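You operate a simulated robot arm through the tools that you are given. There is no shell and no other tool.

You run a simulated robot arm. Do the job below in one go: nothing can be reset, and whatever is moved stays where it is left.

JOB
Lay the orange mat in the housing, the frame square on it, and lock both clamps.

The check looks at the end state, three seconds after you hand in, the way a careful person would. Anything else that was tipped, shoved, dropped, spilled or broken makes it a failure.

ROBOT AND FRAMES
A 7-joint arm with a fingered hand, fixed in place. Base frame: the origin is at the foot of the arm, x ahead of it, y to its left, z up; the work surface is at about z = 860. Units: mm, degrees, N and s.
With the tool pointing down near the work surface it reaches from about 200 to 760 mm from the base axis. Its first joint turns from -166.0 to 166.0 degrees. Payload 4 kg.
The tool frame sits at the grasp point between the pads (the TCP): z along the fingers, y along the line on which they close. The tips reach 28 mm beyond it. The gripper opens to 168 mm. The gripper's body begins 79 mm behind the TCP. The gripper is a hand of 4 fingers: y runs from the thumb to the fingers, the wrist lies at [0, 0, -249] in the tool frame, and closing takes about 1.5 s.
Orientation is told as [roll, pitch, yaw] about the base's x, y, z axes, in that order, counted from this pose: with the fingers straight down and closing along the base's y, the tool's x points along the base's -x, its y along +y and its z along -z.

CONTROLS
- The arm moves only by the tool send_rows. Its argument "plan" is a list of rows, each a list of 6 numbers: the shift along the tool's x, y, z in mm, then the turn, a rotation vector about the tool's x, y, z in degrees. In form: [[x, y, z, wx, wy, wz], ...]. A call has 1 to 20 rows; each row is the pose to reach, as a shift and turn from the pose commanded when the call began, along the tool's axes at that moment. "hand" is the gripper command, from -1 (shut) to 1 (fully open), values between in proportion, set as the call begins (left out, the last holds). A row lasts 0.2 s, in which the tool goes at most 50 mm and 8.6 degrees; a call with a longer step from one row to the next is refused whole, and so is a gripper value outside its range. A pose out of reach is approached as far as the arm can. The call stops where the force on the tool passes 70 N (or 10 N more than at its start, if that is more) or the arm is blocked; 0.2 s more then pass. Each finger travels about 153 mm/s and halts on what it meets, pressing with about 29 N; the grip force reading is that of the motor and also rises with nothing between the fingers. The clock runs only during rows and for 0.2 s after the last one: add rows that repeat a pose to give the fingers time. It gives the time, the measured TCP pose, the force on the tool (base axes), the opening and the grip force at its end, in the units of the frame above (readings bear some noise), with the torque about the TCP (base axes, N m) and any sound that the robot's microphone picked up, and new pictures: "views" is both (left out), scene, wrist or none.
- Cameras (640 x 400 px; columns grow to the right, rows downward): "scene" is fixed at [399.6, 498.8, 1436.9]; the picture's right is [-1.00, -0.07, 0.00], its down [-0.03, 0.46, -0.89] and it looks along [0.06, -0.89, -0.46] (base axes); focal length 314 px, centre (320, 200). "wrist" rides on the gripper at [60, -60, -110] in the tool frame; the picture's right is [0.71, 0.71, 0.00], its down [-0.56, 0.56, -0.61] and it looks along [-0.43, 0.43, 0.79] (tool axes); focal length 265 px, centre (320, 200).
- move_column(by): slides the trunk up (or, below 0, down) by that many mm; the arm rides with it, the base frame stays. It gives what a move gives, with no picture.
- move_fingers(finger1, finger2, finger3, thumb_bend): sets how far each is bent, from 0 (flat) to 1 (curled in); at 0.3 the hand is open as for a grip, at 0.7 the pads meet at the TCP. One left out holds its place. A second passes; each finger stops where it meets its share of the squeeze, and holds until it gets a number again. A gripper value or a shape takes the hand back. It gives what a move gives, with no picture; readings hold the bend of each and the force on the fingers (four entries, about 0 where the hand has none), thumb and palm.
- grasp_type(shape): the hand has 4 fingers and takes this shape, open, in about a second: jaw (thumb against the fingers, like two jaws); tri (thumb and two fingers); tip (a fingertip pinch); poke (one finger out to press); point (the index stretched); flat (the hand flat); cup (the hand cupped); fist (a fist). The gripper value then closes the fingers along that shape, each until it touches; the sizes above hold for jaw. It gives what a move gives, with no picture.
- point_at(camera, pixels): for up to 12 pixels [column, row] of the newest picture of that camera ("zoom" is the newest enlarged one), the place [x, y, z] in the base frame of the surface seen there, good to about 3 mm. No time passes.
- inspect(camera, box): a new picture of the part [left, top, right, bottom] of that camera's present view, enlarged. No time passes.
- hand_in(): hands the job in; it is judged then, once.

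Open the gripper and draw the arm clear of the work before you hand the job in, unless the task says otherwise.

The tools are called after "Emit:" as name(argument=value, ...) on one line, values as JSON. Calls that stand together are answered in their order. send_rows: Moves the arm, as the interface text tells. Its arguments: {"type":"object","properties":{"plan":{"type":"array","items":{"type":"array","items":{"type":"number"}}},"hand":{"type":"number"},"views":{"type":"string","enum":["both","scene","wrist","none"]}},"required":["plan"]} The other tools are called the same way: move_column (by) slides the trunk up or down; grasp_type (shape) gives the hand a shape; move_fingers (finger1, finger2, finger3, thumb_bend) moves the fingers one by one; point_at (camera, pixels) gives the place of the surface under pixels of a picture; inspect (camera, box) takes an enlarged picture of a part of a camera's view; hand_in () hands the job in.

At the start:

```text
time_s: 0.0
eef_pos: [401.4, -341.2, 1062.9]
ee_rot: [-0.1, 0.0, 0.0]
ft_force: [-0.3, -0.5, 0.4]
ft_torque: [-0.02, -0.01, 0.03]
opening: 167.8
grip_force: 0.0
shape: jaw
bend: [0.3, 0.3, 0.3, 0.3]
finger forces: [0.0, 0.0, 0.0, 0.0, 0.0, 0.0]
trunk travel left (down, up): [-525.0, 65.0]
```

scene: 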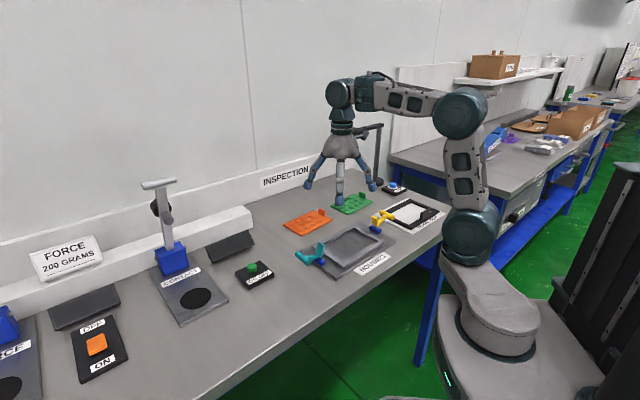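
wrist: 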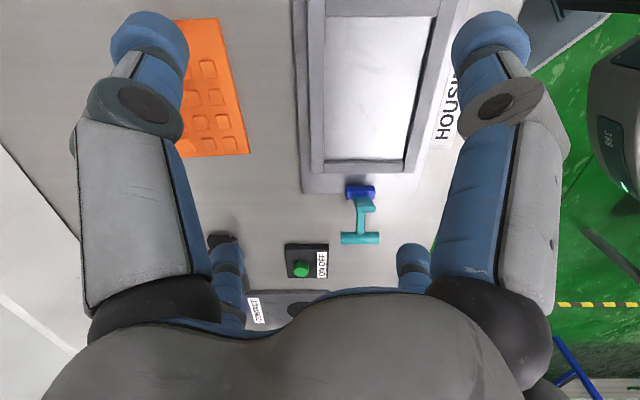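

The scene picture shows the orange mat near (307,221), the housing near (350,248), the clamps at (310,257) and (380,218), and a frame around (412,212). I'll enlarge that area before moving.

Emit:
inspect(camera="scene", box=[270, 170, 450, 282])

Emit:
inspect(camera="wrist", box=[160, 0, 480, 200])

```text
3.56 times, centred on (360, 226) of scene
```

zoom: 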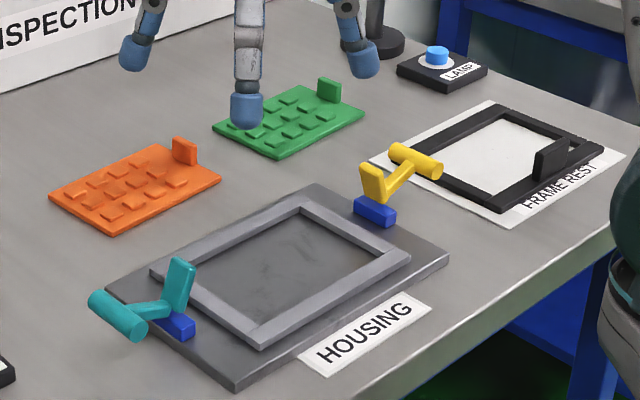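

```text
2.00 times, centred on (320, 100) of wrist
```

zoom: 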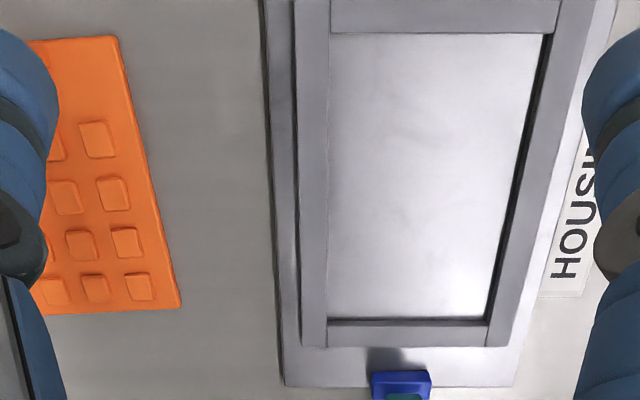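

I'll take the scene enlargement again so I can measure the key points on the mat, housing, clamps and frame.

Emit:
inspect(camera="scene", box=[270, 170, 450, 282])

```text
3.56 times, centred on (360, 226) of scene
```

zoom: 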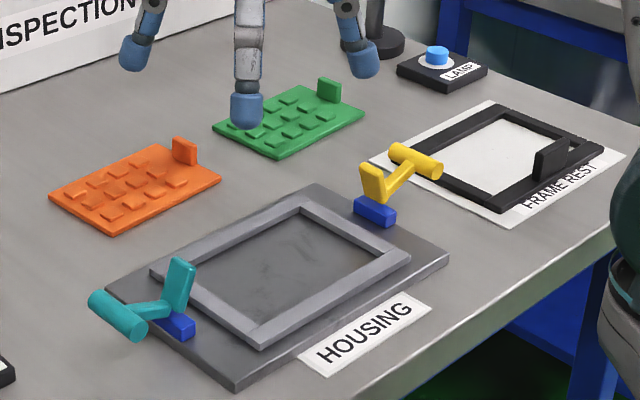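

Measuring the mat's corners and tab, and the housing's plate, rim and recess.

Emit:
point_at(camera="zoom", pixels=[[52, 195], [115, 232], [218, 181], [155, 147], [177, 138], [195, 147], [185, 158], [174, 148], [120, 190], [130, 176]])

Emit:
point_at(camera="zoom", pixels=[[152, 271], [261, 346], [409, 258], [302, 204], [188, 281], [256, 328], [383, 257], [301, 213], [290, 260], [236, 386], [447, 258], [316, 186]])

Emit:
point_at(camera="zoom", pixels=[[370, 166], [375, 195], [398, 178], [396, 152], [432, 170], [375, 208], [183, 265], [178, 300], [150, 308], [97, 298], [135, 332], [175, 325]])

Emit:
point_at(camera="zoom", pixels=[[492, 104], [601, 149], [503, 209], [400, 160], [539, 156], [565, 140], [537, 175], [566, 158], [496, 118], [572, 150], [490, 193], [480, 150]])

```text
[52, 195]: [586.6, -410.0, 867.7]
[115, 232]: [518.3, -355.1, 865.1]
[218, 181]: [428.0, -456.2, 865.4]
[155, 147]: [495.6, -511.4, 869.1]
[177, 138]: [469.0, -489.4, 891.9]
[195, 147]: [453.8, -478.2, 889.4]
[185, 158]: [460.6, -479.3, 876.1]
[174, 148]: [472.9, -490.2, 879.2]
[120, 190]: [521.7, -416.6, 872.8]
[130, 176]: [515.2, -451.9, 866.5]
```

```text
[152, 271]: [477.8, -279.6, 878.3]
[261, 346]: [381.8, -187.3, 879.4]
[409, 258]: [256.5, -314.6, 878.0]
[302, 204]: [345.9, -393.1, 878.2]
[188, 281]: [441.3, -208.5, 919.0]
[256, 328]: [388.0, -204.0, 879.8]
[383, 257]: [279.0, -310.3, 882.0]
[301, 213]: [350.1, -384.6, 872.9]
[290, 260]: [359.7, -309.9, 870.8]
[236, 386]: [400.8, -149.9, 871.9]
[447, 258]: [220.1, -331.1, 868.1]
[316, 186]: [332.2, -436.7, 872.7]
```

```text
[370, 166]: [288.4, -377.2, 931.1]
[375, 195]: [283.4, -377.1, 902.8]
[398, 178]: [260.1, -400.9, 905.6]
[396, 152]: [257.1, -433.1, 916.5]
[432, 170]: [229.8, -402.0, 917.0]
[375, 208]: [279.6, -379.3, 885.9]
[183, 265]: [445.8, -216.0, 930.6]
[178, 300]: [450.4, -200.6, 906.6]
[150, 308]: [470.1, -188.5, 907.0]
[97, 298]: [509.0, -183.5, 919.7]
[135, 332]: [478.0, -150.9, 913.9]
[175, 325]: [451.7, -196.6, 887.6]
```

```text
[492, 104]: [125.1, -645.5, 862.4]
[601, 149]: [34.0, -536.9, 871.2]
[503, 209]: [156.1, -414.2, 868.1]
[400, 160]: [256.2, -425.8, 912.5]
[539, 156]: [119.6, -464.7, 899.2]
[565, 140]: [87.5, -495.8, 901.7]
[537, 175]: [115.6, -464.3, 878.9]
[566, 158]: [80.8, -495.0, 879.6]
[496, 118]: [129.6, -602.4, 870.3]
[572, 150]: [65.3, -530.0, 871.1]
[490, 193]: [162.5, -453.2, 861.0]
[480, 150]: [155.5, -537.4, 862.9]
```

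The mat (long axis about 48°) has an upright tab at (461,-484), and the frame has one at (103,-480). The housing recess is centred near (365,-294), and the clamps sit at its short ends. I'll look closer at the frame and clamps, then try the "tip" shape here in free air.

Emit:
inspect(camera="scene", box=[370, 190, 450, 240])

Emit:
inspect(camera="scene", box=[285, 230, 349, 270])

Emit:
grasp_type(shape="tip")

Emit:
inspect(camera="wrist", box=[0, 0, 640, 400])

Emit:
inspect(camera="scene", box=[270, 90, 430, 190])

```text
8.00 times, centred on (410, 215) of scene
```

zoom: 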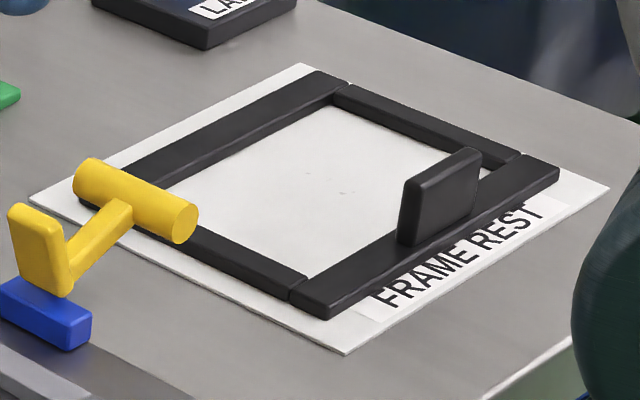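

```text
10.00 times, centred on (317, 250) of scene
```

zoom: 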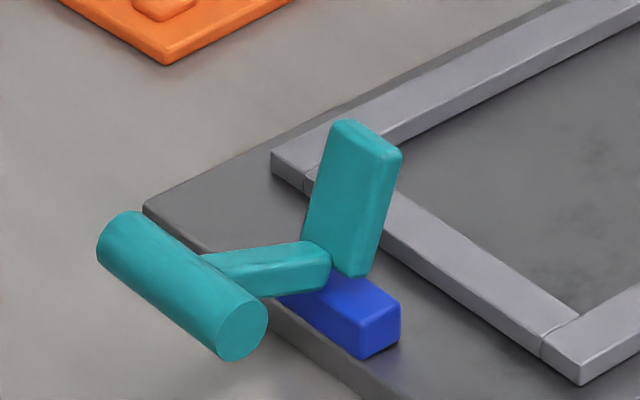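

```text
time_s: 0.9
eef_pos: [401.1, -341.0, 1062.7]
ee_rot: [0.0, 0.0, 0.0]
ft_force: [0.0, -0.4, 0.3]
ft_torque: [0.01, 0.01, 0.0]
opening: 167.8
grip_force: 0.0
shape: tip
bend: [0.11, 0.3, 0.11, 0.3]
finger forces: [0.1, 0.0, 0.1, 0.0, 0.1, 0.0]
trunk travel left (down, up): [-525.0, 65.0]
```

```text
1.00 times, centred on (320, 200) of wrist (not enlarged: the box is as wide or as high as the picture)
```

zoom: 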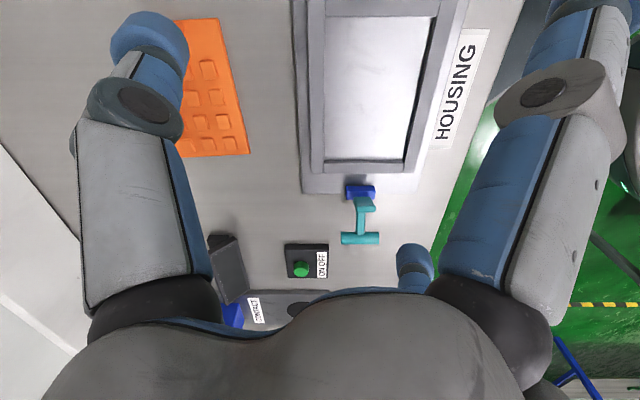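

```text
4.00 times, centred on (350, 140) of scene
```

zoom: 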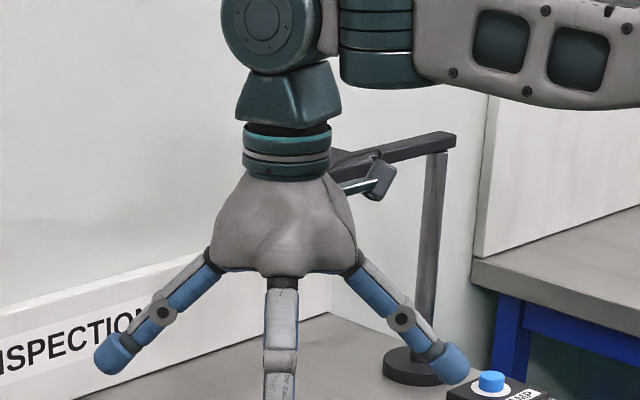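

In tip shape, fingers 1 and 3 splay out and the thumb pinches against finger 2. I'll flatten 1 and 3 fully and close the pinch in the air to see how low the side fingers and tips sit.

Emit:
move_fingers(finger1=0, finger3=0, finger2=0.7, thumb_bend=0.7)

Emit:
inspect(camera="scene", box=[262, 90, 438, 200])

Emit:
inspect(camera="wrist", box=[0, 0, 640, 400])

```text
time_s: 1.9
eef_pos: [401.5, -340.3, 1063.1]
ee_rot: [0.0, 0.0, 0.0]
ft_force: [-0.2, 0.2, 0.3]
ft_torque: [-0.04, -0.03, -0.01]
opening: 113.0
grip_force: 0.1
shape: fingers
bend: [0.0, 0.7, 0.0, 0.7]
finger forces: [0.0, 0.0, 0.0, 0.1, 0.0, 0.0]
trunk travel left (down, up): [-525.0, 65.0]
```

```text
3.64 times, centred on (350, 145) of scene
```

zoom: 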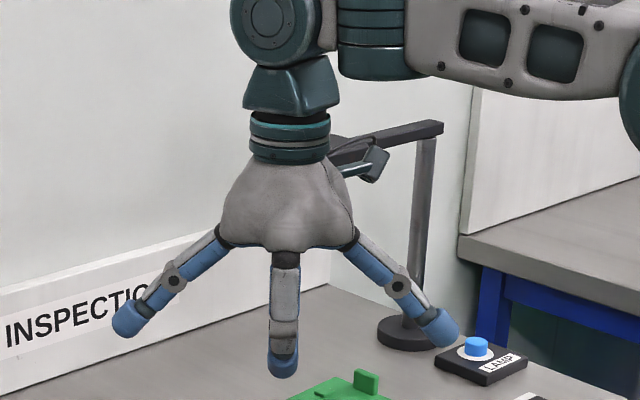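

```text
1.00 times, centred on (320, 200) of wrist (not enlarged: the box is as wide or as high as the picture)
```

zoom: 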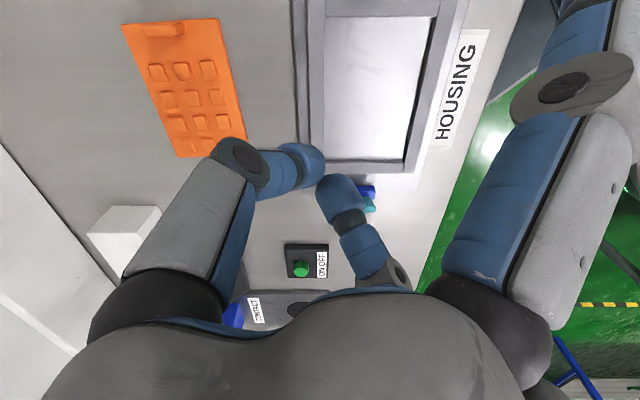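

I'll measure the fingertip heights with the pinch closed (wrist picture (312,165), (335,185); scene (340,192), side fingers (298,178), (384,183)).

Emit:
point_at(camera="wrist", pixels=[[315, 160], [330, 182], [290, 165], [340, 200], [322, 170], [165, 35], [215, 110], [130, 28], [180, 150]])

Emit:
point_at(camera="scene", pixels=[[340, 192], [340, 185], [298, 178], [302, 175], [384, 183], [380, 180]])

```text
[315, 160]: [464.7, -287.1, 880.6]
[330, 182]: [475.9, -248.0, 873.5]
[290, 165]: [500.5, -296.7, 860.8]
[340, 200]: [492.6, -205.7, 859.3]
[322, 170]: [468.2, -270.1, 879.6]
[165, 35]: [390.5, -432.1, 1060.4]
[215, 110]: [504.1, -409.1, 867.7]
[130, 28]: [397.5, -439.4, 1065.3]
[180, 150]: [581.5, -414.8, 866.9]
```

```text
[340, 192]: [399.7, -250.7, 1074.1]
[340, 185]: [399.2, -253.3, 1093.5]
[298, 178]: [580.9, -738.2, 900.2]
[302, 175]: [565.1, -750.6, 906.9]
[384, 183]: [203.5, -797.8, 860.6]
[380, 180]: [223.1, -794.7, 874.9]
```

`point_at` used the older pictures, so I'll measure on fresh enlargements instead.

Emit:
inspect(camera="wrist", box=[160, 0, 480, 200])

Emit:
point_at(camera="zoom", pixels=[[310, 330], [340, 370], [290, 310], [370, 380], [20, 40], [118, 300], [140, 70], [80, 60], [55, 65], [100, 300], [180, 270], [80, 60]])

Emit:
inspect(camera="scene", box=[262, 90, 438, 200])

Emit:
point_at(camera="zoom", pixels=[[283, 374], [283, 355], [130, 332], [120, 318], [448, 340], [435, 335]])

```text
2.00 times, centred on (320, 100) of wrist
```

zoom: 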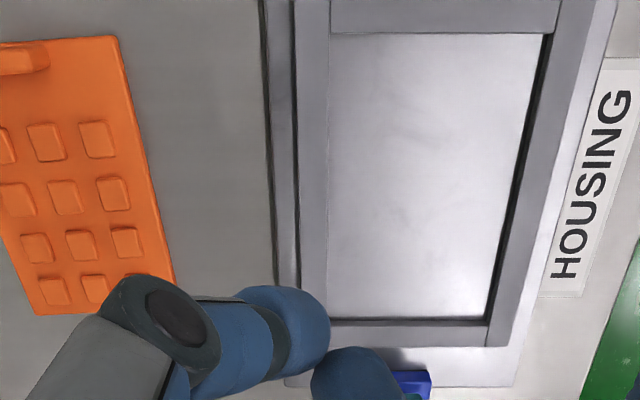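

```text
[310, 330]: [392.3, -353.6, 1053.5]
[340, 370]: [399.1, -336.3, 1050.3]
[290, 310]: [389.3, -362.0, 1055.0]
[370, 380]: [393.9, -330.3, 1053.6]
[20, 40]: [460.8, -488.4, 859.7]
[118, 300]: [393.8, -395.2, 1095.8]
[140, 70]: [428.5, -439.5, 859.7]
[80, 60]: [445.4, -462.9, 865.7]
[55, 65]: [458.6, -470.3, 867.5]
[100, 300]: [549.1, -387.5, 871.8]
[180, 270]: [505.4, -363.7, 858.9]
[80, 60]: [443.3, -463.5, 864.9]
```

```text
3.64 times, centred on (350, 145) of scene
```

zoom: 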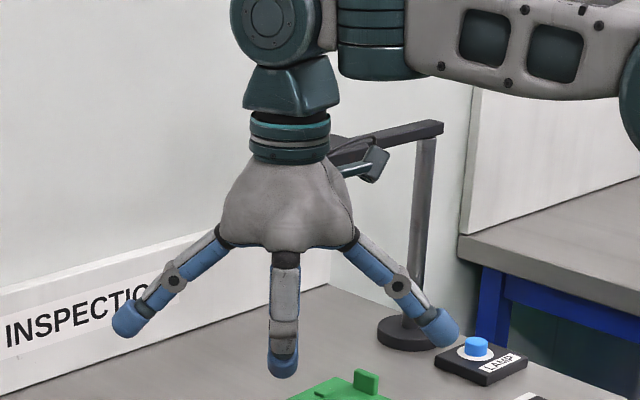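

```text
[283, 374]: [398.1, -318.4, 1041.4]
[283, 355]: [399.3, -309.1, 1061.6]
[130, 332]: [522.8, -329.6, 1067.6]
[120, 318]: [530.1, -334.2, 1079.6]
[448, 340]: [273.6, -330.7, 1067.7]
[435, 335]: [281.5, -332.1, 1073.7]
```

The closed pinch tips sit about 25 mm below the TCP, and the flat side fingers end about at TCP height, 130 mm to each side along tool x. I'll move above the mat's tab with yaw -42, so the pinch runs along the mat's long axis, and look again.

Emit:
send_rows(plan=[[-10, -24, 8, 0, 0, 7], [-20, -48, 16, 0, 0, 14], [-30, -72, 24, 0, 0, 21], [-40, -96, 32, 0, 0, 28], [-50, -120, 40, 0, 0, 35], [-60, -144, 50, 0, 0, 42], [-60, -144, 50, 0, 0, 42]])

Emit:
move_fingers(finger2=0.58, thumb_bend=0.58)

Emit:
inspect(camera="wrist", box=[160, 0, 480, 200])

Emit:
inspect(camera="scene", box=[270, 162, 430, 262])

```text
time_s: 3.5
eef_pos: [461.1, -485.4, 1011.0]
ee_rot: [0.1, 0.0, -42.0]
ft_force: [-0.5, -0.2, -0.6]
ft_torque: [0.02, -0.01, 0.01]
opening: 113.2
grip_force: 0.0
shape: fingers
bend: [0.0, 0.7, 0.0, 0.7]
finger forces: [0.0, 0.1, 0.1, 0.0, 0.0, 0.1]
trunk travel left (down, up): [-525.0, 65.0]
```

scene: 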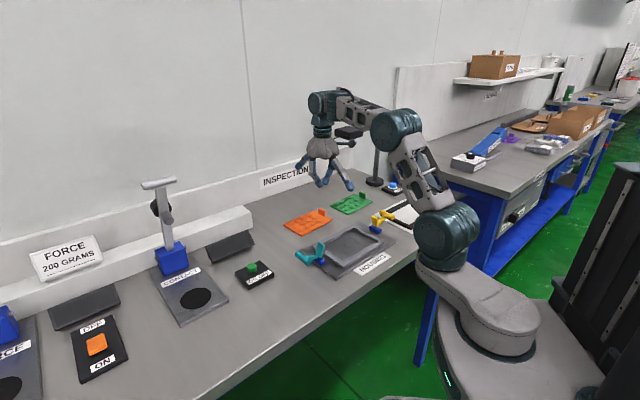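
wrist: 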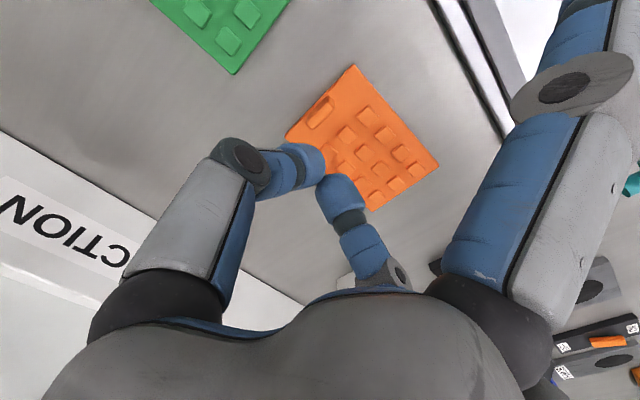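

```text
time_s: 4.5
eef_pos: [460.6, -486.6, 1012.0]
ee_rot: [-0.1, 0.0, -42.0]
ft_force: [-0.9, 0.5, -0.1]
ft_torque: [0.01, 0.0, -0.01]
opening: 118.9
grip_force: 0.0
shape: fingers
bend: [0.0, 0.57, 0.0, 0.57]
finger forces: [0.0, 0.0, 0.0, 0.0, 0.0, 0.0]
trunk travel left (down, up): [-525.0, 65.0]
```

```text
2.00 times, centred on (320, 100) of wrist
```

zoom: 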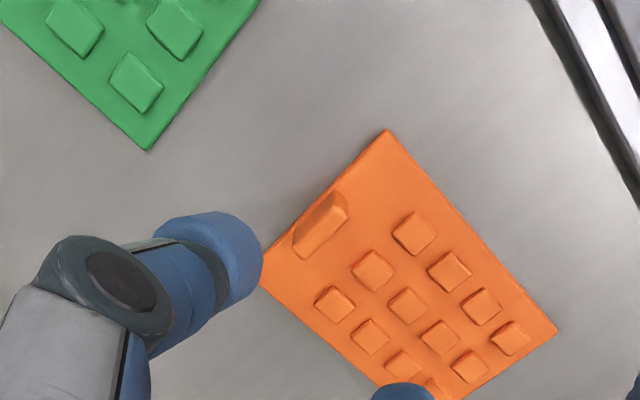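

```text
4.00 times, centred on (350, 212) of scene
```

zoom: 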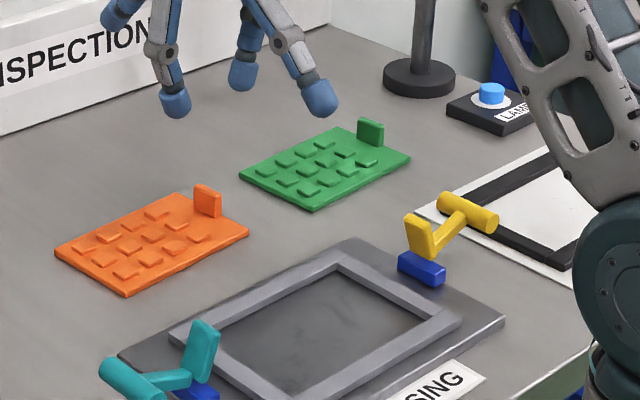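

From above, the tab shows near (322,222) in the wrist enlargement. I'll measure the tab and mat corners there.

Emit:
inspect(camera="wrist", box=[160, 0, 480, 200])

Emit:
point_at(camera="zoom", pixels=[[388, 133], [270, 252], [554, 330], [335, 197], [346, 212], [308, 255], [297, 240], [320, 226], [338, 208], [306, 244], [472, 392], [450, 230]])

Emit:
inspect(camera="scene", box=[278, 200, 342, 240])

Emit:
point_at(camera="zoom", pixels=[[285, 48], [305, 60], [280, 60], [300, 85], [318, 75], [290, 100]])

```text
2.00 times, centred on (320, 100) of wrist
```

zoom: 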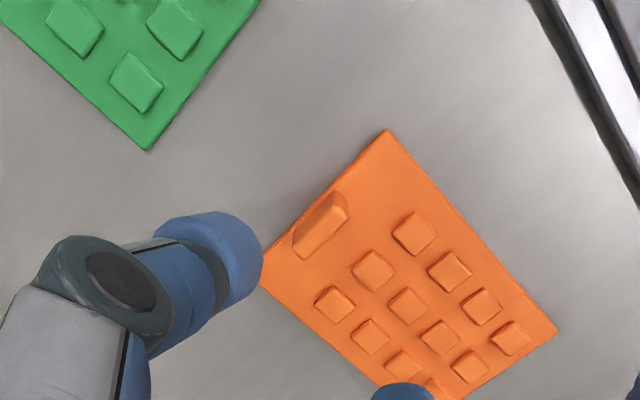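

```text
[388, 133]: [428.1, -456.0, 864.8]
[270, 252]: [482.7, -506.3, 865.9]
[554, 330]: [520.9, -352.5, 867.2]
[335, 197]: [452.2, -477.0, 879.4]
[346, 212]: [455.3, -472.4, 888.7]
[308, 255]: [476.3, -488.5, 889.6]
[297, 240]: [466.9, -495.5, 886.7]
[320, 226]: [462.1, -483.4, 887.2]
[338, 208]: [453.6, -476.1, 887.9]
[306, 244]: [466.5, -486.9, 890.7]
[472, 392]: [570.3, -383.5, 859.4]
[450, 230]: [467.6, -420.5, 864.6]
```

```text
10.00 times, centred on (310, 220) of scene
```

zoom: 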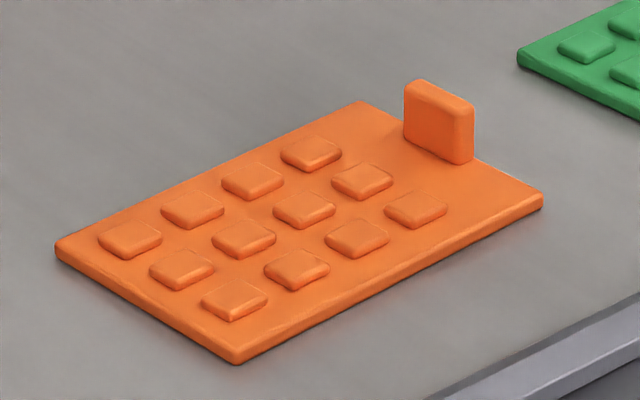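

```text
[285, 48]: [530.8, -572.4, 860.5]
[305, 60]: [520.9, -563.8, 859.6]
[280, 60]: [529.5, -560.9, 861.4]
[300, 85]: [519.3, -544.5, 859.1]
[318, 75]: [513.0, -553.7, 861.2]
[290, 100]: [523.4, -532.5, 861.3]
```

The tab's centre is about (461.5,-483.5) with its top at z≈889, and the mat top is at about 866. I'll lower straight over it to just above the tab and check the finger alignment.

Emit:
send_rows(plan=[[0.5, 1, 30, 0, 0, 0], [1, 1.8, 60, 0, 0, 0], [1, 1.8, 85, 0, 0, 0], [1, 1.8, 85, 0, 0, 0]])

Emit:
inspect(camera="scene", box=[270, 172, 366, 232])

Emit:
inspect(camera="wrist", box=[200, 60, 456, 220])

```text
time_s: 5.5
eef_pos: [461.9, -483.6, 928.6]
ee_rot: [-0.1, 0.0, -42.0]
ft_force: [0.6, -0.3, -0.1]
ft_torque: [-0.03, -0.02, -0.01]
opening: 119.3
grip_force: 0.1
shape: fingers
bend: [0.0, 0.57, 0.0, 0.57]
finger forces: [0.2, 0.1, 0.0, 0.0, 0.0, 0.0]
trunk travel left (down, up): [-525.0, 65.0]
```

scene: 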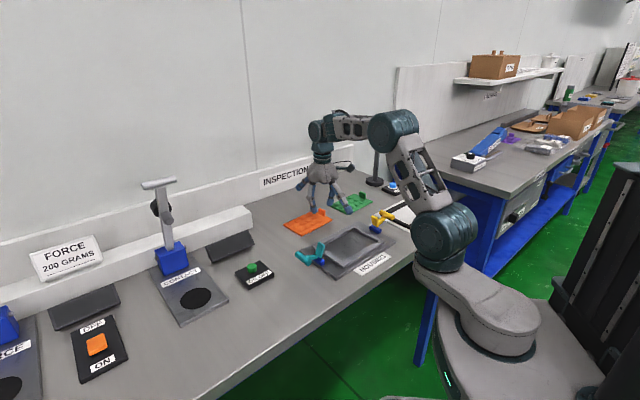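
wrist: 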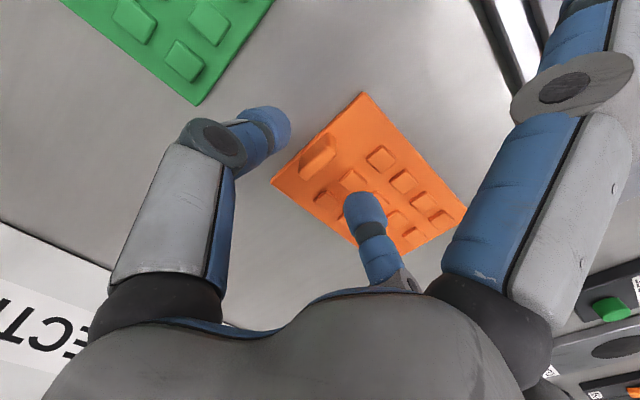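

```text
6.67 times, centred on (318, 202) of scene
```

zoom: 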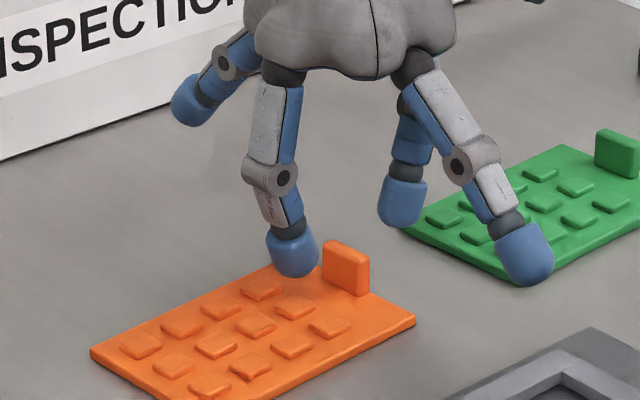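

```text
2.50 times, centred on (328, 140) of wrist
```

zoom: 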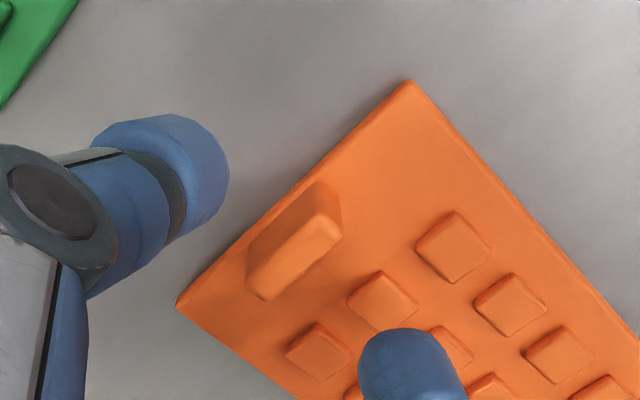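

The thumb and finger 2 straddle the tab. I'll measure their tips against it to confirm the centring.

Emit:
point_at(camera="zoom", pixels=[[215, 150], [222, 185], [190, 200], [400, 335], [375, 355], [430, 345], [295, 240], [325, 225], [268, 290]])

```text
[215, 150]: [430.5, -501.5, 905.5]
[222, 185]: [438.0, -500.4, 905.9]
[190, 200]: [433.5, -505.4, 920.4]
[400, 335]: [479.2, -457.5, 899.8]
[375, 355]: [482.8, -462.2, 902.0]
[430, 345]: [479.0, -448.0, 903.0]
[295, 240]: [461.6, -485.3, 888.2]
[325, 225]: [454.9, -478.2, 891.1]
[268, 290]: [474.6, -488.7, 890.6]
```

The centring is good to a few mm, so I'll lower to about TCP z 902 with the force guard on, then pinch the tab.

Emit:
send_rows(plan=[[0, 0, 9, 0, 0, 0], [0, 0, 18, 0, 0, 0], [0, 0, 26.5, 0, 0, 0], [0, 0, 26.5, 0, 0, 0]])

Emit:
move_fingers(finger2=0.72, thumb_bend=0.72)

Emit:
inspect(camera="scene", box=[270, 172, 366, 232])

Emit:
inspect(camera="wrist", box=[200, 60, 456, 220])

```text
time_s: 6.5
eef_pos: [462.9, -482.0, 906.8]
ee_rot: [-0.1, -0.7, -41.8]
ft_force: [7.2, 0.7, 40.9]
ft_torque: [1.26, -1.16, -0.19]
opening: 119.3
grip_force: 20.6
shape: fingers
bend: [0.0, 0.56, 0.0, 0.57]
finger forces: [0.0, 41.1, 0.0, 0.1, 0.1, 0.1]
trunk travel left (down, up): [-525.0, 65.0]
```

scene: 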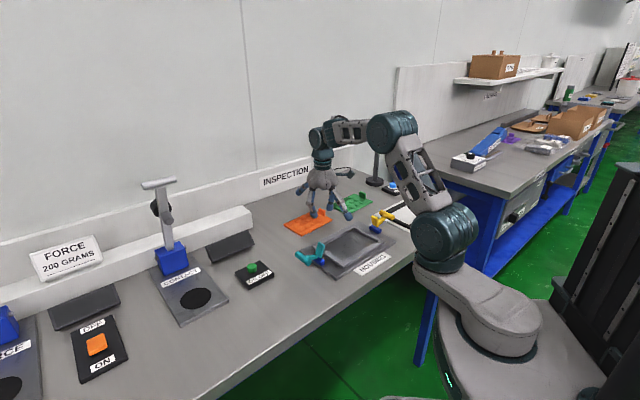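
wrist: 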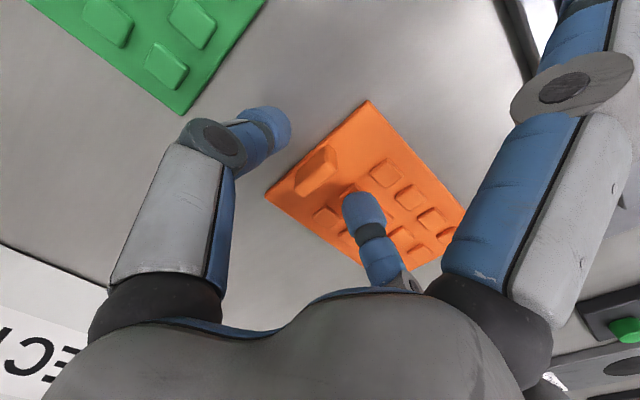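

```text
time_s: 7.5
eef_pos: [461.5, -483.3, 905.5]
ee_rot: [0.0, -0.5, -42.1]
ft_force: [11.3, -2.1, 35.9]
ft_torque: [1.13, -1.3, -0.37]
opening: 113.7
grip_force: 21.4
shape: fingers
bend: [0.0, 0.51, 0.0, 0.68]
finger forces: [0.1, 37.4, 0.0, 0.0, 5.9, 0.0]
trunk travel left (down, up): [-525.0, 65.0]
```

```text
6.67 times, centred on (318, 202) of scene
```

zoom: 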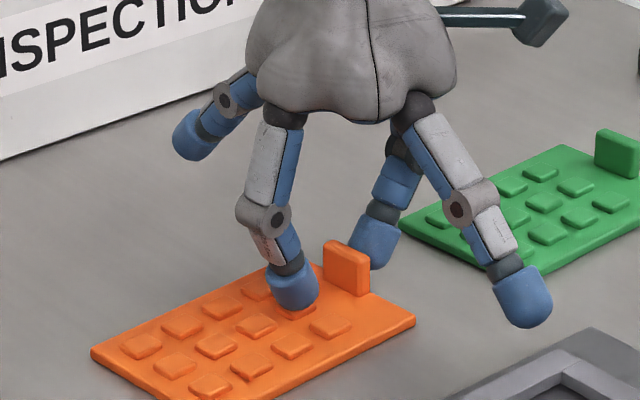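

```text
2.50 times, centred on (328, 140) of wrist
```

zoom: 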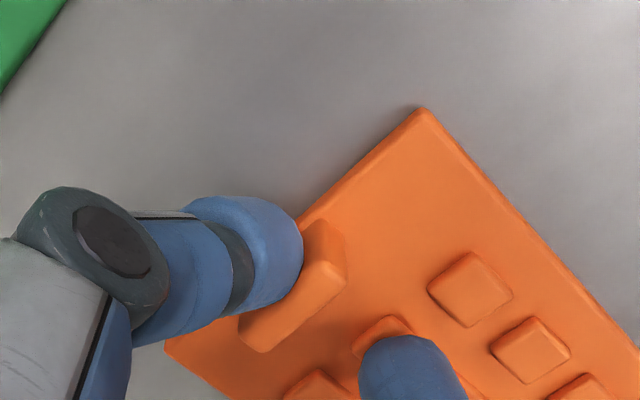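

Finger 2 came down on a bump (37 N) and the guard stopped the move. I'll lift off, narrow the pinch to about 0.645 so it fits between the tab and the bumps, and re-measure.

Emit:
send_rows(plan=[[0, 0, -8, 0, 0, 0], [0, 0, -16, 0, 0, 0], [0, 0, -26, 0, 0, 0], [0, 0, -26, 0, 0, 0]], views="none")

Emit:
move_fingers(finger2=0.645, thumb_bend=0.645)

Emit:
inspect(camera="scene", box=[270, 172, 366, 232])

Emit:
inspect(camera="wrist", box=[200, 60, 456, 220])

Emit:
point_at(camera="zoom", pixels=[[295, 240], [325, 225], [268, 290], [408, 85]])

```text
time_s: 8.5
eef_pos: [461.3, -484.5, 927.4]
ee_rot: [0.0, 0.1, -42.0]
ft_force: [0.7, 0.1, -0.1]
ft_torque: [0.0, -0.05, -0.01]
opening: 112.7
grip_force: 0.0
shape: fingers
bend: [0.0, 0.59, 0.0, 0.72]
finger forces: [0.0, 0.0, 0.0, 0.1, 0.0, 0.1]
trunk travel left (down, up): [-525.0, 65.0]
```

```text
time_s: 9.5
eef_pos: [462.9, -484.5, 926.9]
ee_rot: [0.0, 0.1, -42.0]
ft_force: [-0.2, -0.2, -0.4]
ft_torque: [-0.02, -0.01, -0.02]
opening: 115.4
grip_force: 0.0
shape: fingers
bend: [0.0, 0.64, 0.0, 0.64]
finger forces: [0.0, 0.0, 0.0, 0.0, 0.1, 0.0]
trunk travel left (down, up): [-525.0, 65.0]
```

```text
6.67 times, centred on (318, 202) of scene
```

zoom: 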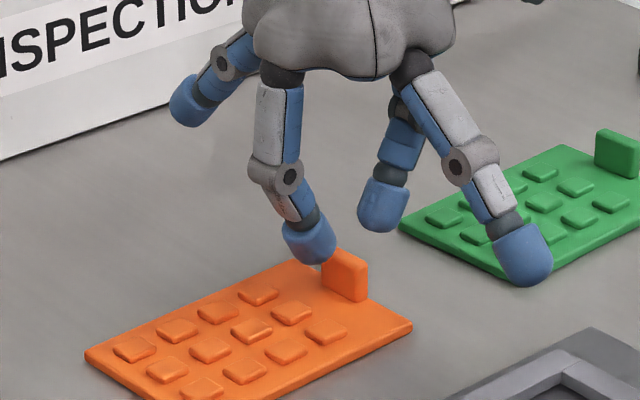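

```text
2.50 times, centred on (328, 140) of wrist
```

zoom: 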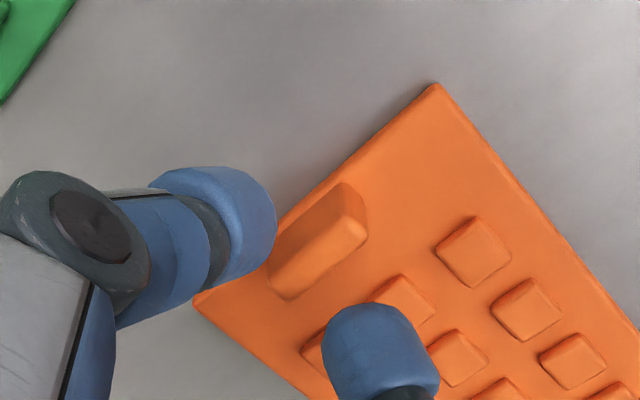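

```text
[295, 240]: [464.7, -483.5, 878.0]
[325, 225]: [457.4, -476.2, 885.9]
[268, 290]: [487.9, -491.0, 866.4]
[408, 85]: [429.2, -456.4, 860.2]
```

The mat slid a few mm along its length, so I'll measure the tab's present place.

Emit:
point_at(camera="zoom", pixels=[[362, 232], [350, 240], [325, 258], [300, 280], [284, 296], [318, 245], [340, 190], [272, 262], [434, 88], [240, 190], [345, 335], [200, 300]])

```text
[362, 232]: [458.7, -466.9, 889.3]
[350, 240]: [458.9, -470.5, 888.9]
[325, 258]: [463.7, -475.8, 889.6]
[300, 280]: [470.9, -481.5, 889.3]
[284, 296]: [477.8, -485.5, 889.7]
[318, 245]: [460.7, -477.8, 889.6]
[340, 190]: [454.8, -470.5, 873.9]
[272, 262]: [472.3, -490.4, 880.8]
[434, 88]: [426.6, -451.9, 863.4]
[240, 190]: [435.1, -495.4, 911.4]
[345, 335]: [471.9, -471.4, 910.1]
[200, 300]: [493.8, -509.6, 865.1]
```

The tab centre is now about (465.3,-478.8). I'll shift 6 mm along tool y, lower to about z 902, and pinch.

Emit:
send_rows(plan=[[1.3, 6, 0, 0, 0, 0], [1.3, 6, 8, 0, 0, 0], [1.3, 6, 16, 0, 0, 0], [1.3, 6, 21, 0, 0, 0], [1.3, 6, 25, 0, 0, 0], [1.3, 6, 25, 0, 0, 0]])

Emit:
inspect(camera="wrist", box=[200, 60, 456, 220])

Emit:
inspect(camera="scene", box=[270, 172, 366, 232])

```text
time_s: 10.9
eef_pos: [466.0, -477.8, 900.3]
ee_rot: [0.1, 0.0, -42.0]
ft_force: [0.3, -1.1, 0.1]
ft_torque: [0.03, -0.04, 0.01]
opening: 115.7
grip_force: 0.5
shape: fingers
bend: [0.0, 0.64, 0.0, 0.64]
finger forces: [0.0, 1.3, 0.1, 0.1, 0.1, 0.0]
trunk travel left (down, up): [-525.0, 65.0]
```

scene: 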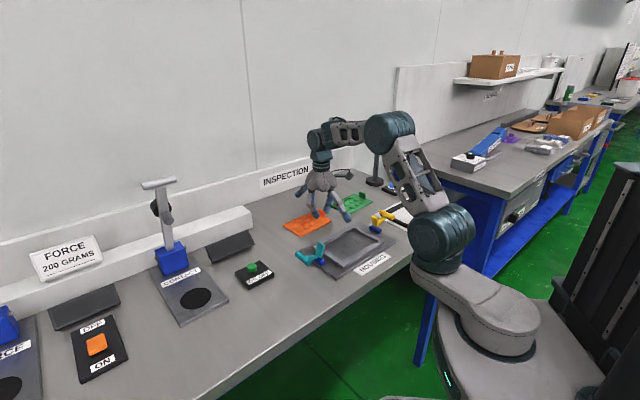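
wrist: 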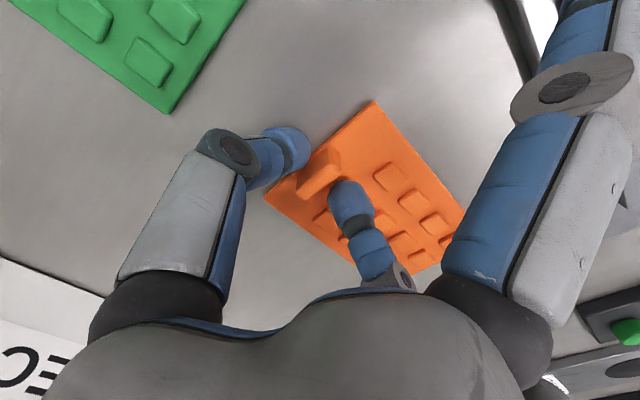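

```text
2.50 times, centred on (328, 140) of wrist
```

zoom: 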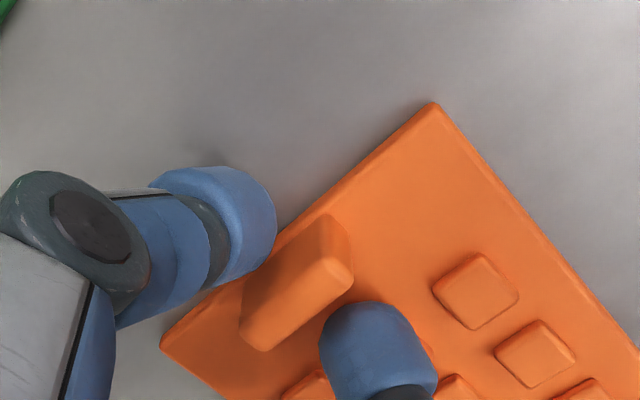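

```text
6.67 times, centred on (318, 202) of scene
```

zoom: 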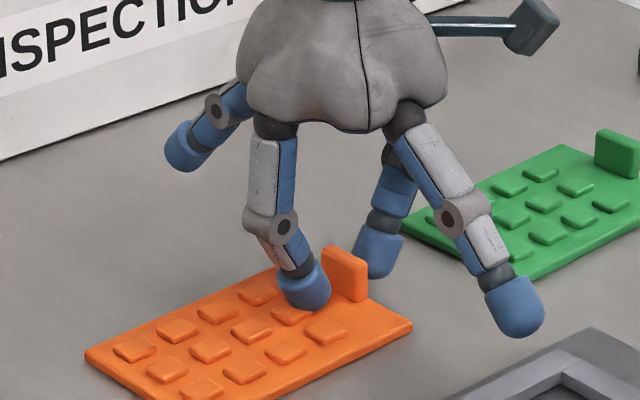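

Both fingers now straddle the tab with almost no contact force. Closing the pinch to see whether it holds.

Emit:
move_fingers(finger2=0.8, thumb_bend=0.8)

Emit:
inspect(camera="wrist", box=[200, 60, 456, 220])

Emit:
inspect(camera="scene", box=[270, 172, 366, 232])

```text
time_s: 11.9
eef_pos: [465.6, -478.1, 901.4]
ee_rot: [0.0, 0.0, -41.9]
ft_force: [-0.2, -0.4, -0.8]
ft_torque: [0.03, -0.05, 0.02]
opening: 113.1
grip_force: 12.5
shape: fingers
bend: [0.0, 0.66, 0.0, 0.72]
finger forces: [0.0, 12.0, 0.1, 0.0, 12.8, 0.0]
trunk travel left (down, up): [-525.0, 65.0]
```

```text
2.50 times, centred on (328, 140) of wrist
```

zoom: 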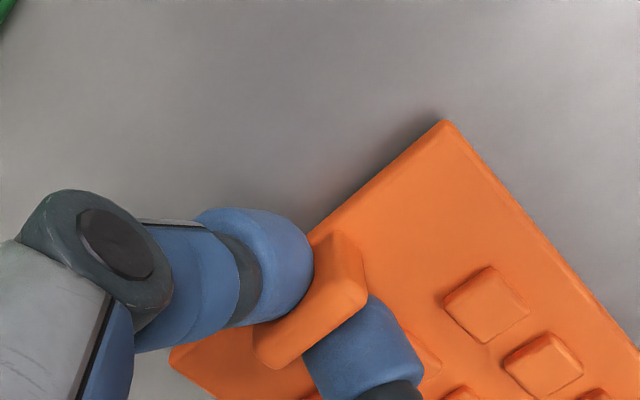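

```text
6.67 times, centred on (318, 202) of scene
```

zoom: 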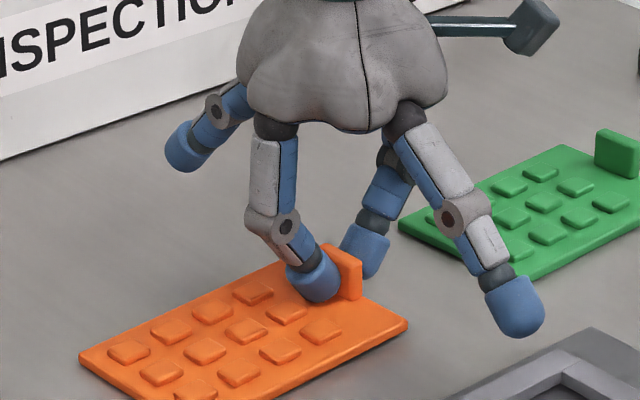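

The tab is held with about 12 N on each side. I'll lift 30 mm slowly and check how the mat hangs.

Emit:
send_rows(plan=[[0, 0, -3, 0, 0, 0], [0, 0, -8, 0, 0, 0], [0, 0, -14, 0, 0, 0], [0, 0, -20, 0, 0, 0], [0, 0, -30, 0, 0, 0], [0, 0, -30, 0, 0, 0]])

Emit:
inspect(camera="scene", box=[262, 162, 374, 232])

```text
time_s: 13.3
eef_pos: [466.1, -477.6, 933.9]
ee_rot: [0.0, -0.1, -42.0]
ft_force: [0.4, -0.4, -1.6]
ft_torque: [-0.02, 0.0, -0.03]
opening: 112.6
grip_force: 12.1
shape: fingers
bend: [0.0, 0.65, 0.0, 0.73]
finger forces: [0.0, 12.0, 0.0, 0.0, 11.8, 0.0]
trunk travel left (down, up): [-525.0, 65.0]
```

scene: 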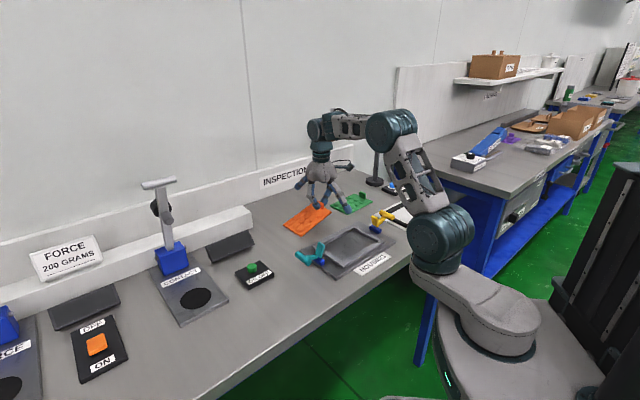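
wrist: 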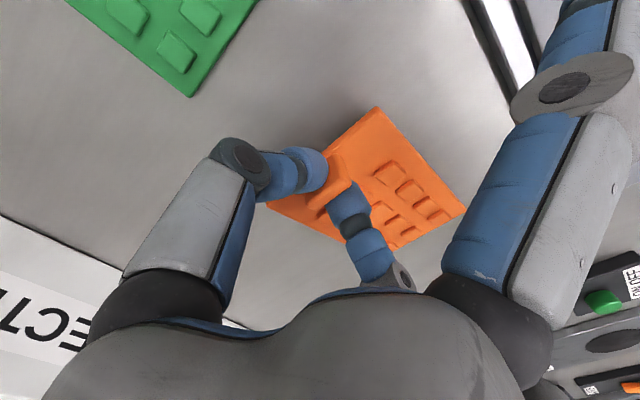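

```text
5.71 times, centred on (318, 197) of scene
```

zoom: 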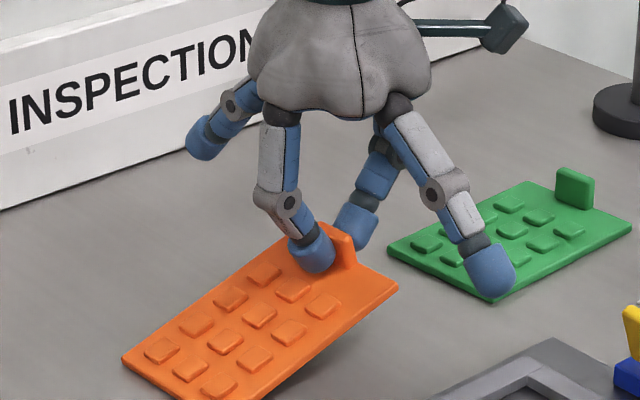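

The mat is up but its far end droops. I'll measure the tilt.

Emit:
point_at(camera="zoom", pixels=[[125, 358], [397, 285], [300, 355], [245, 340], [325, 280], [347, 232], [328, 228]])

Emit:
inspect(camera="scene", box=[262, 182, 374, 252])

Emit:
point_at(camera="zoom", pixels=[[125, 243], [397, 171], [208, 304], [300, 240], [200, 280], [185, 215], [240, 280]])

```text
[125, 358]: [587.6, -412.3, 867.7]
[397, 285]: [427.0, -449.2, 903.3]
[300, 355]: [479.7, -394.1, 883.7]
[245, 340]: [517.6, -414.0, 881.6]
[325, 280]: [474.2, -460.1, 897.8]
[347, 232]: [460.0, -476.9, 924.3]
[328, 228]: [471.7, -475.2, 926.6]
```

```text
5.71 times, centred on (318, 217) of scene
```

zoom: 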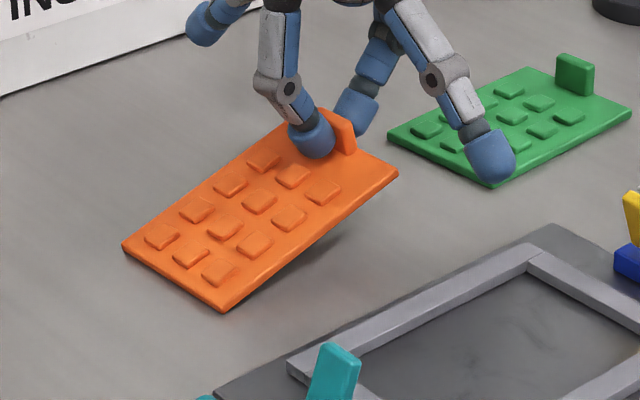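

```text
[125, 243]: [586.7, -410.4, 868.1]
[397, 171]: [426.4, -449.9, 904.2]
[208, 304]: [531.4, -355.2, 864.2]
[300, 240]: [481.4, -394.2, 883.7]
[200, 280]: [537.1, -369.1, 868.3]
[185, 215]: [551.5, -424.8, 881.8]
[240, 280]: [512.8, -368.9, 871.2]
```

The far end still rests on the table while the tab end is at z≈904. I'll keep lifting slowly to see the free-hanging angle.

Emit:
send_rows(plan=[[0, 0, -10, 0, 0, 0], [0, 0, -20, 0, 0, 0], [0, 0, -30, 0, 0, 0], [0, 0, -40, 0, 0, 0], [0, 0, -50, 0, 0, 0], [0, 0, -60, 0, 0, 0], [0, 0, -60, 0, 0, 0], [0, 0, -60, 0, 0, 0]])

Emit:
inspect(camera="scene", box=[262, 152, 390, 232])

Emit:
inspect(camera="wrist", box=[200, 60, 456, 220])

```text
time_s: 15.1
eef_pos: [465.9, -475.6, 991.9]
ee_rot: [0.0, 0.0, -42.0]
ft_force: [0.4, -0.1, -1.2]
ft_torque: [-0.09, 0.05, 0.01]
opening: 112.6
grip_force: 11.6
shape: fingers
bend: [0.0, 0.64, 0.0, 0.75]
finger forces: [0.1, 12.2, 0.0, 0.0, 11.5, 0.0]
trunk travel left (down, up): [-525.0, 65.0]
```

scene: 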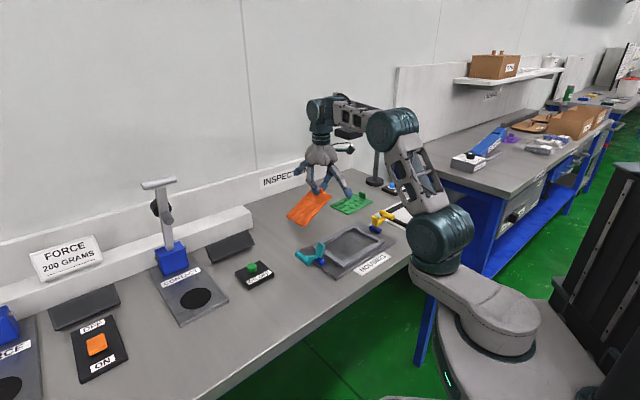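
wrist: 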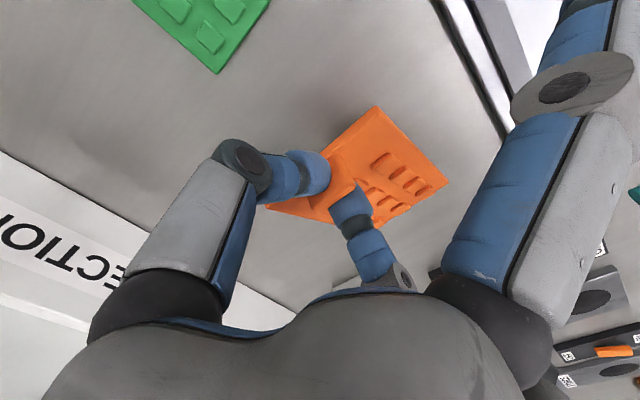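

```text
5.00 times, centred on (326, 192) of scene
```

zoom: 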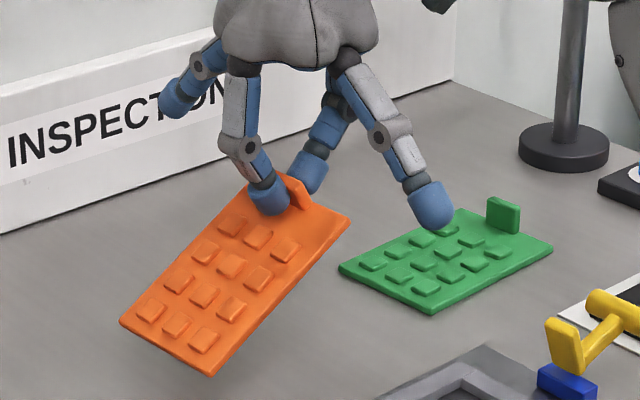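

```text
2.50 times, centred on (328, 140) of wrist
```

zoom: 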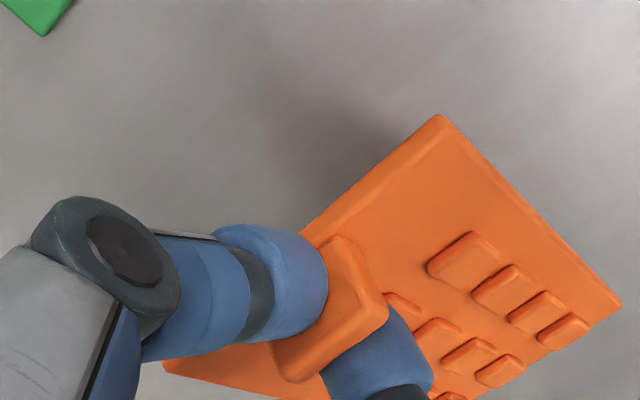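

It hangs tilted but stays gripped at about 12 N. I'll measure the corners for the hang angle.

Emit:
inspect(camera="scene", box=[262, 152, 390, 232])

Emit:
point_at(camera="zoom", pixels=[[122, 322], [211, 372], [348, 219], [300, 270], [292, 182], [306, 195], [330, 232], [200, 345]])

```text
5.00 times, centred on (326, 192) of scene
```

zoom: 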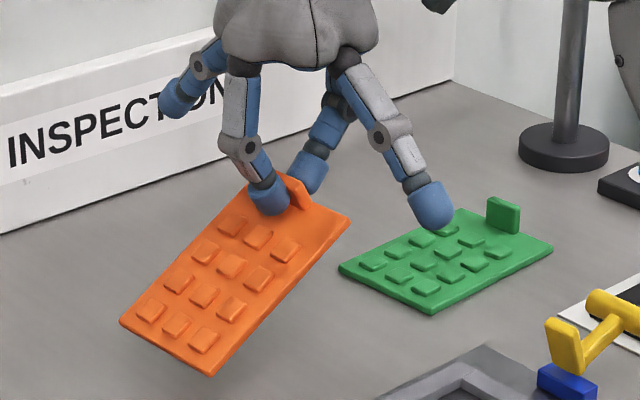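

```text
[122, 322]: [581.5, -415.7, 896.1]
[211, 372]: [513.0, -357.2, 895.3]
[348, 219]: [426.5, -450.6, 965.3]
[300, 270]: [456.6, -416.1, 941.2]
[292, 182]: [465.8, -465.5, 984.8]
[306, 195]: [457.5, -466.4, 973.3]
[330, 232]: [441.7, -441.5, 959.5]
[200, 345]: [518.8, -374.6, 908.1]
```

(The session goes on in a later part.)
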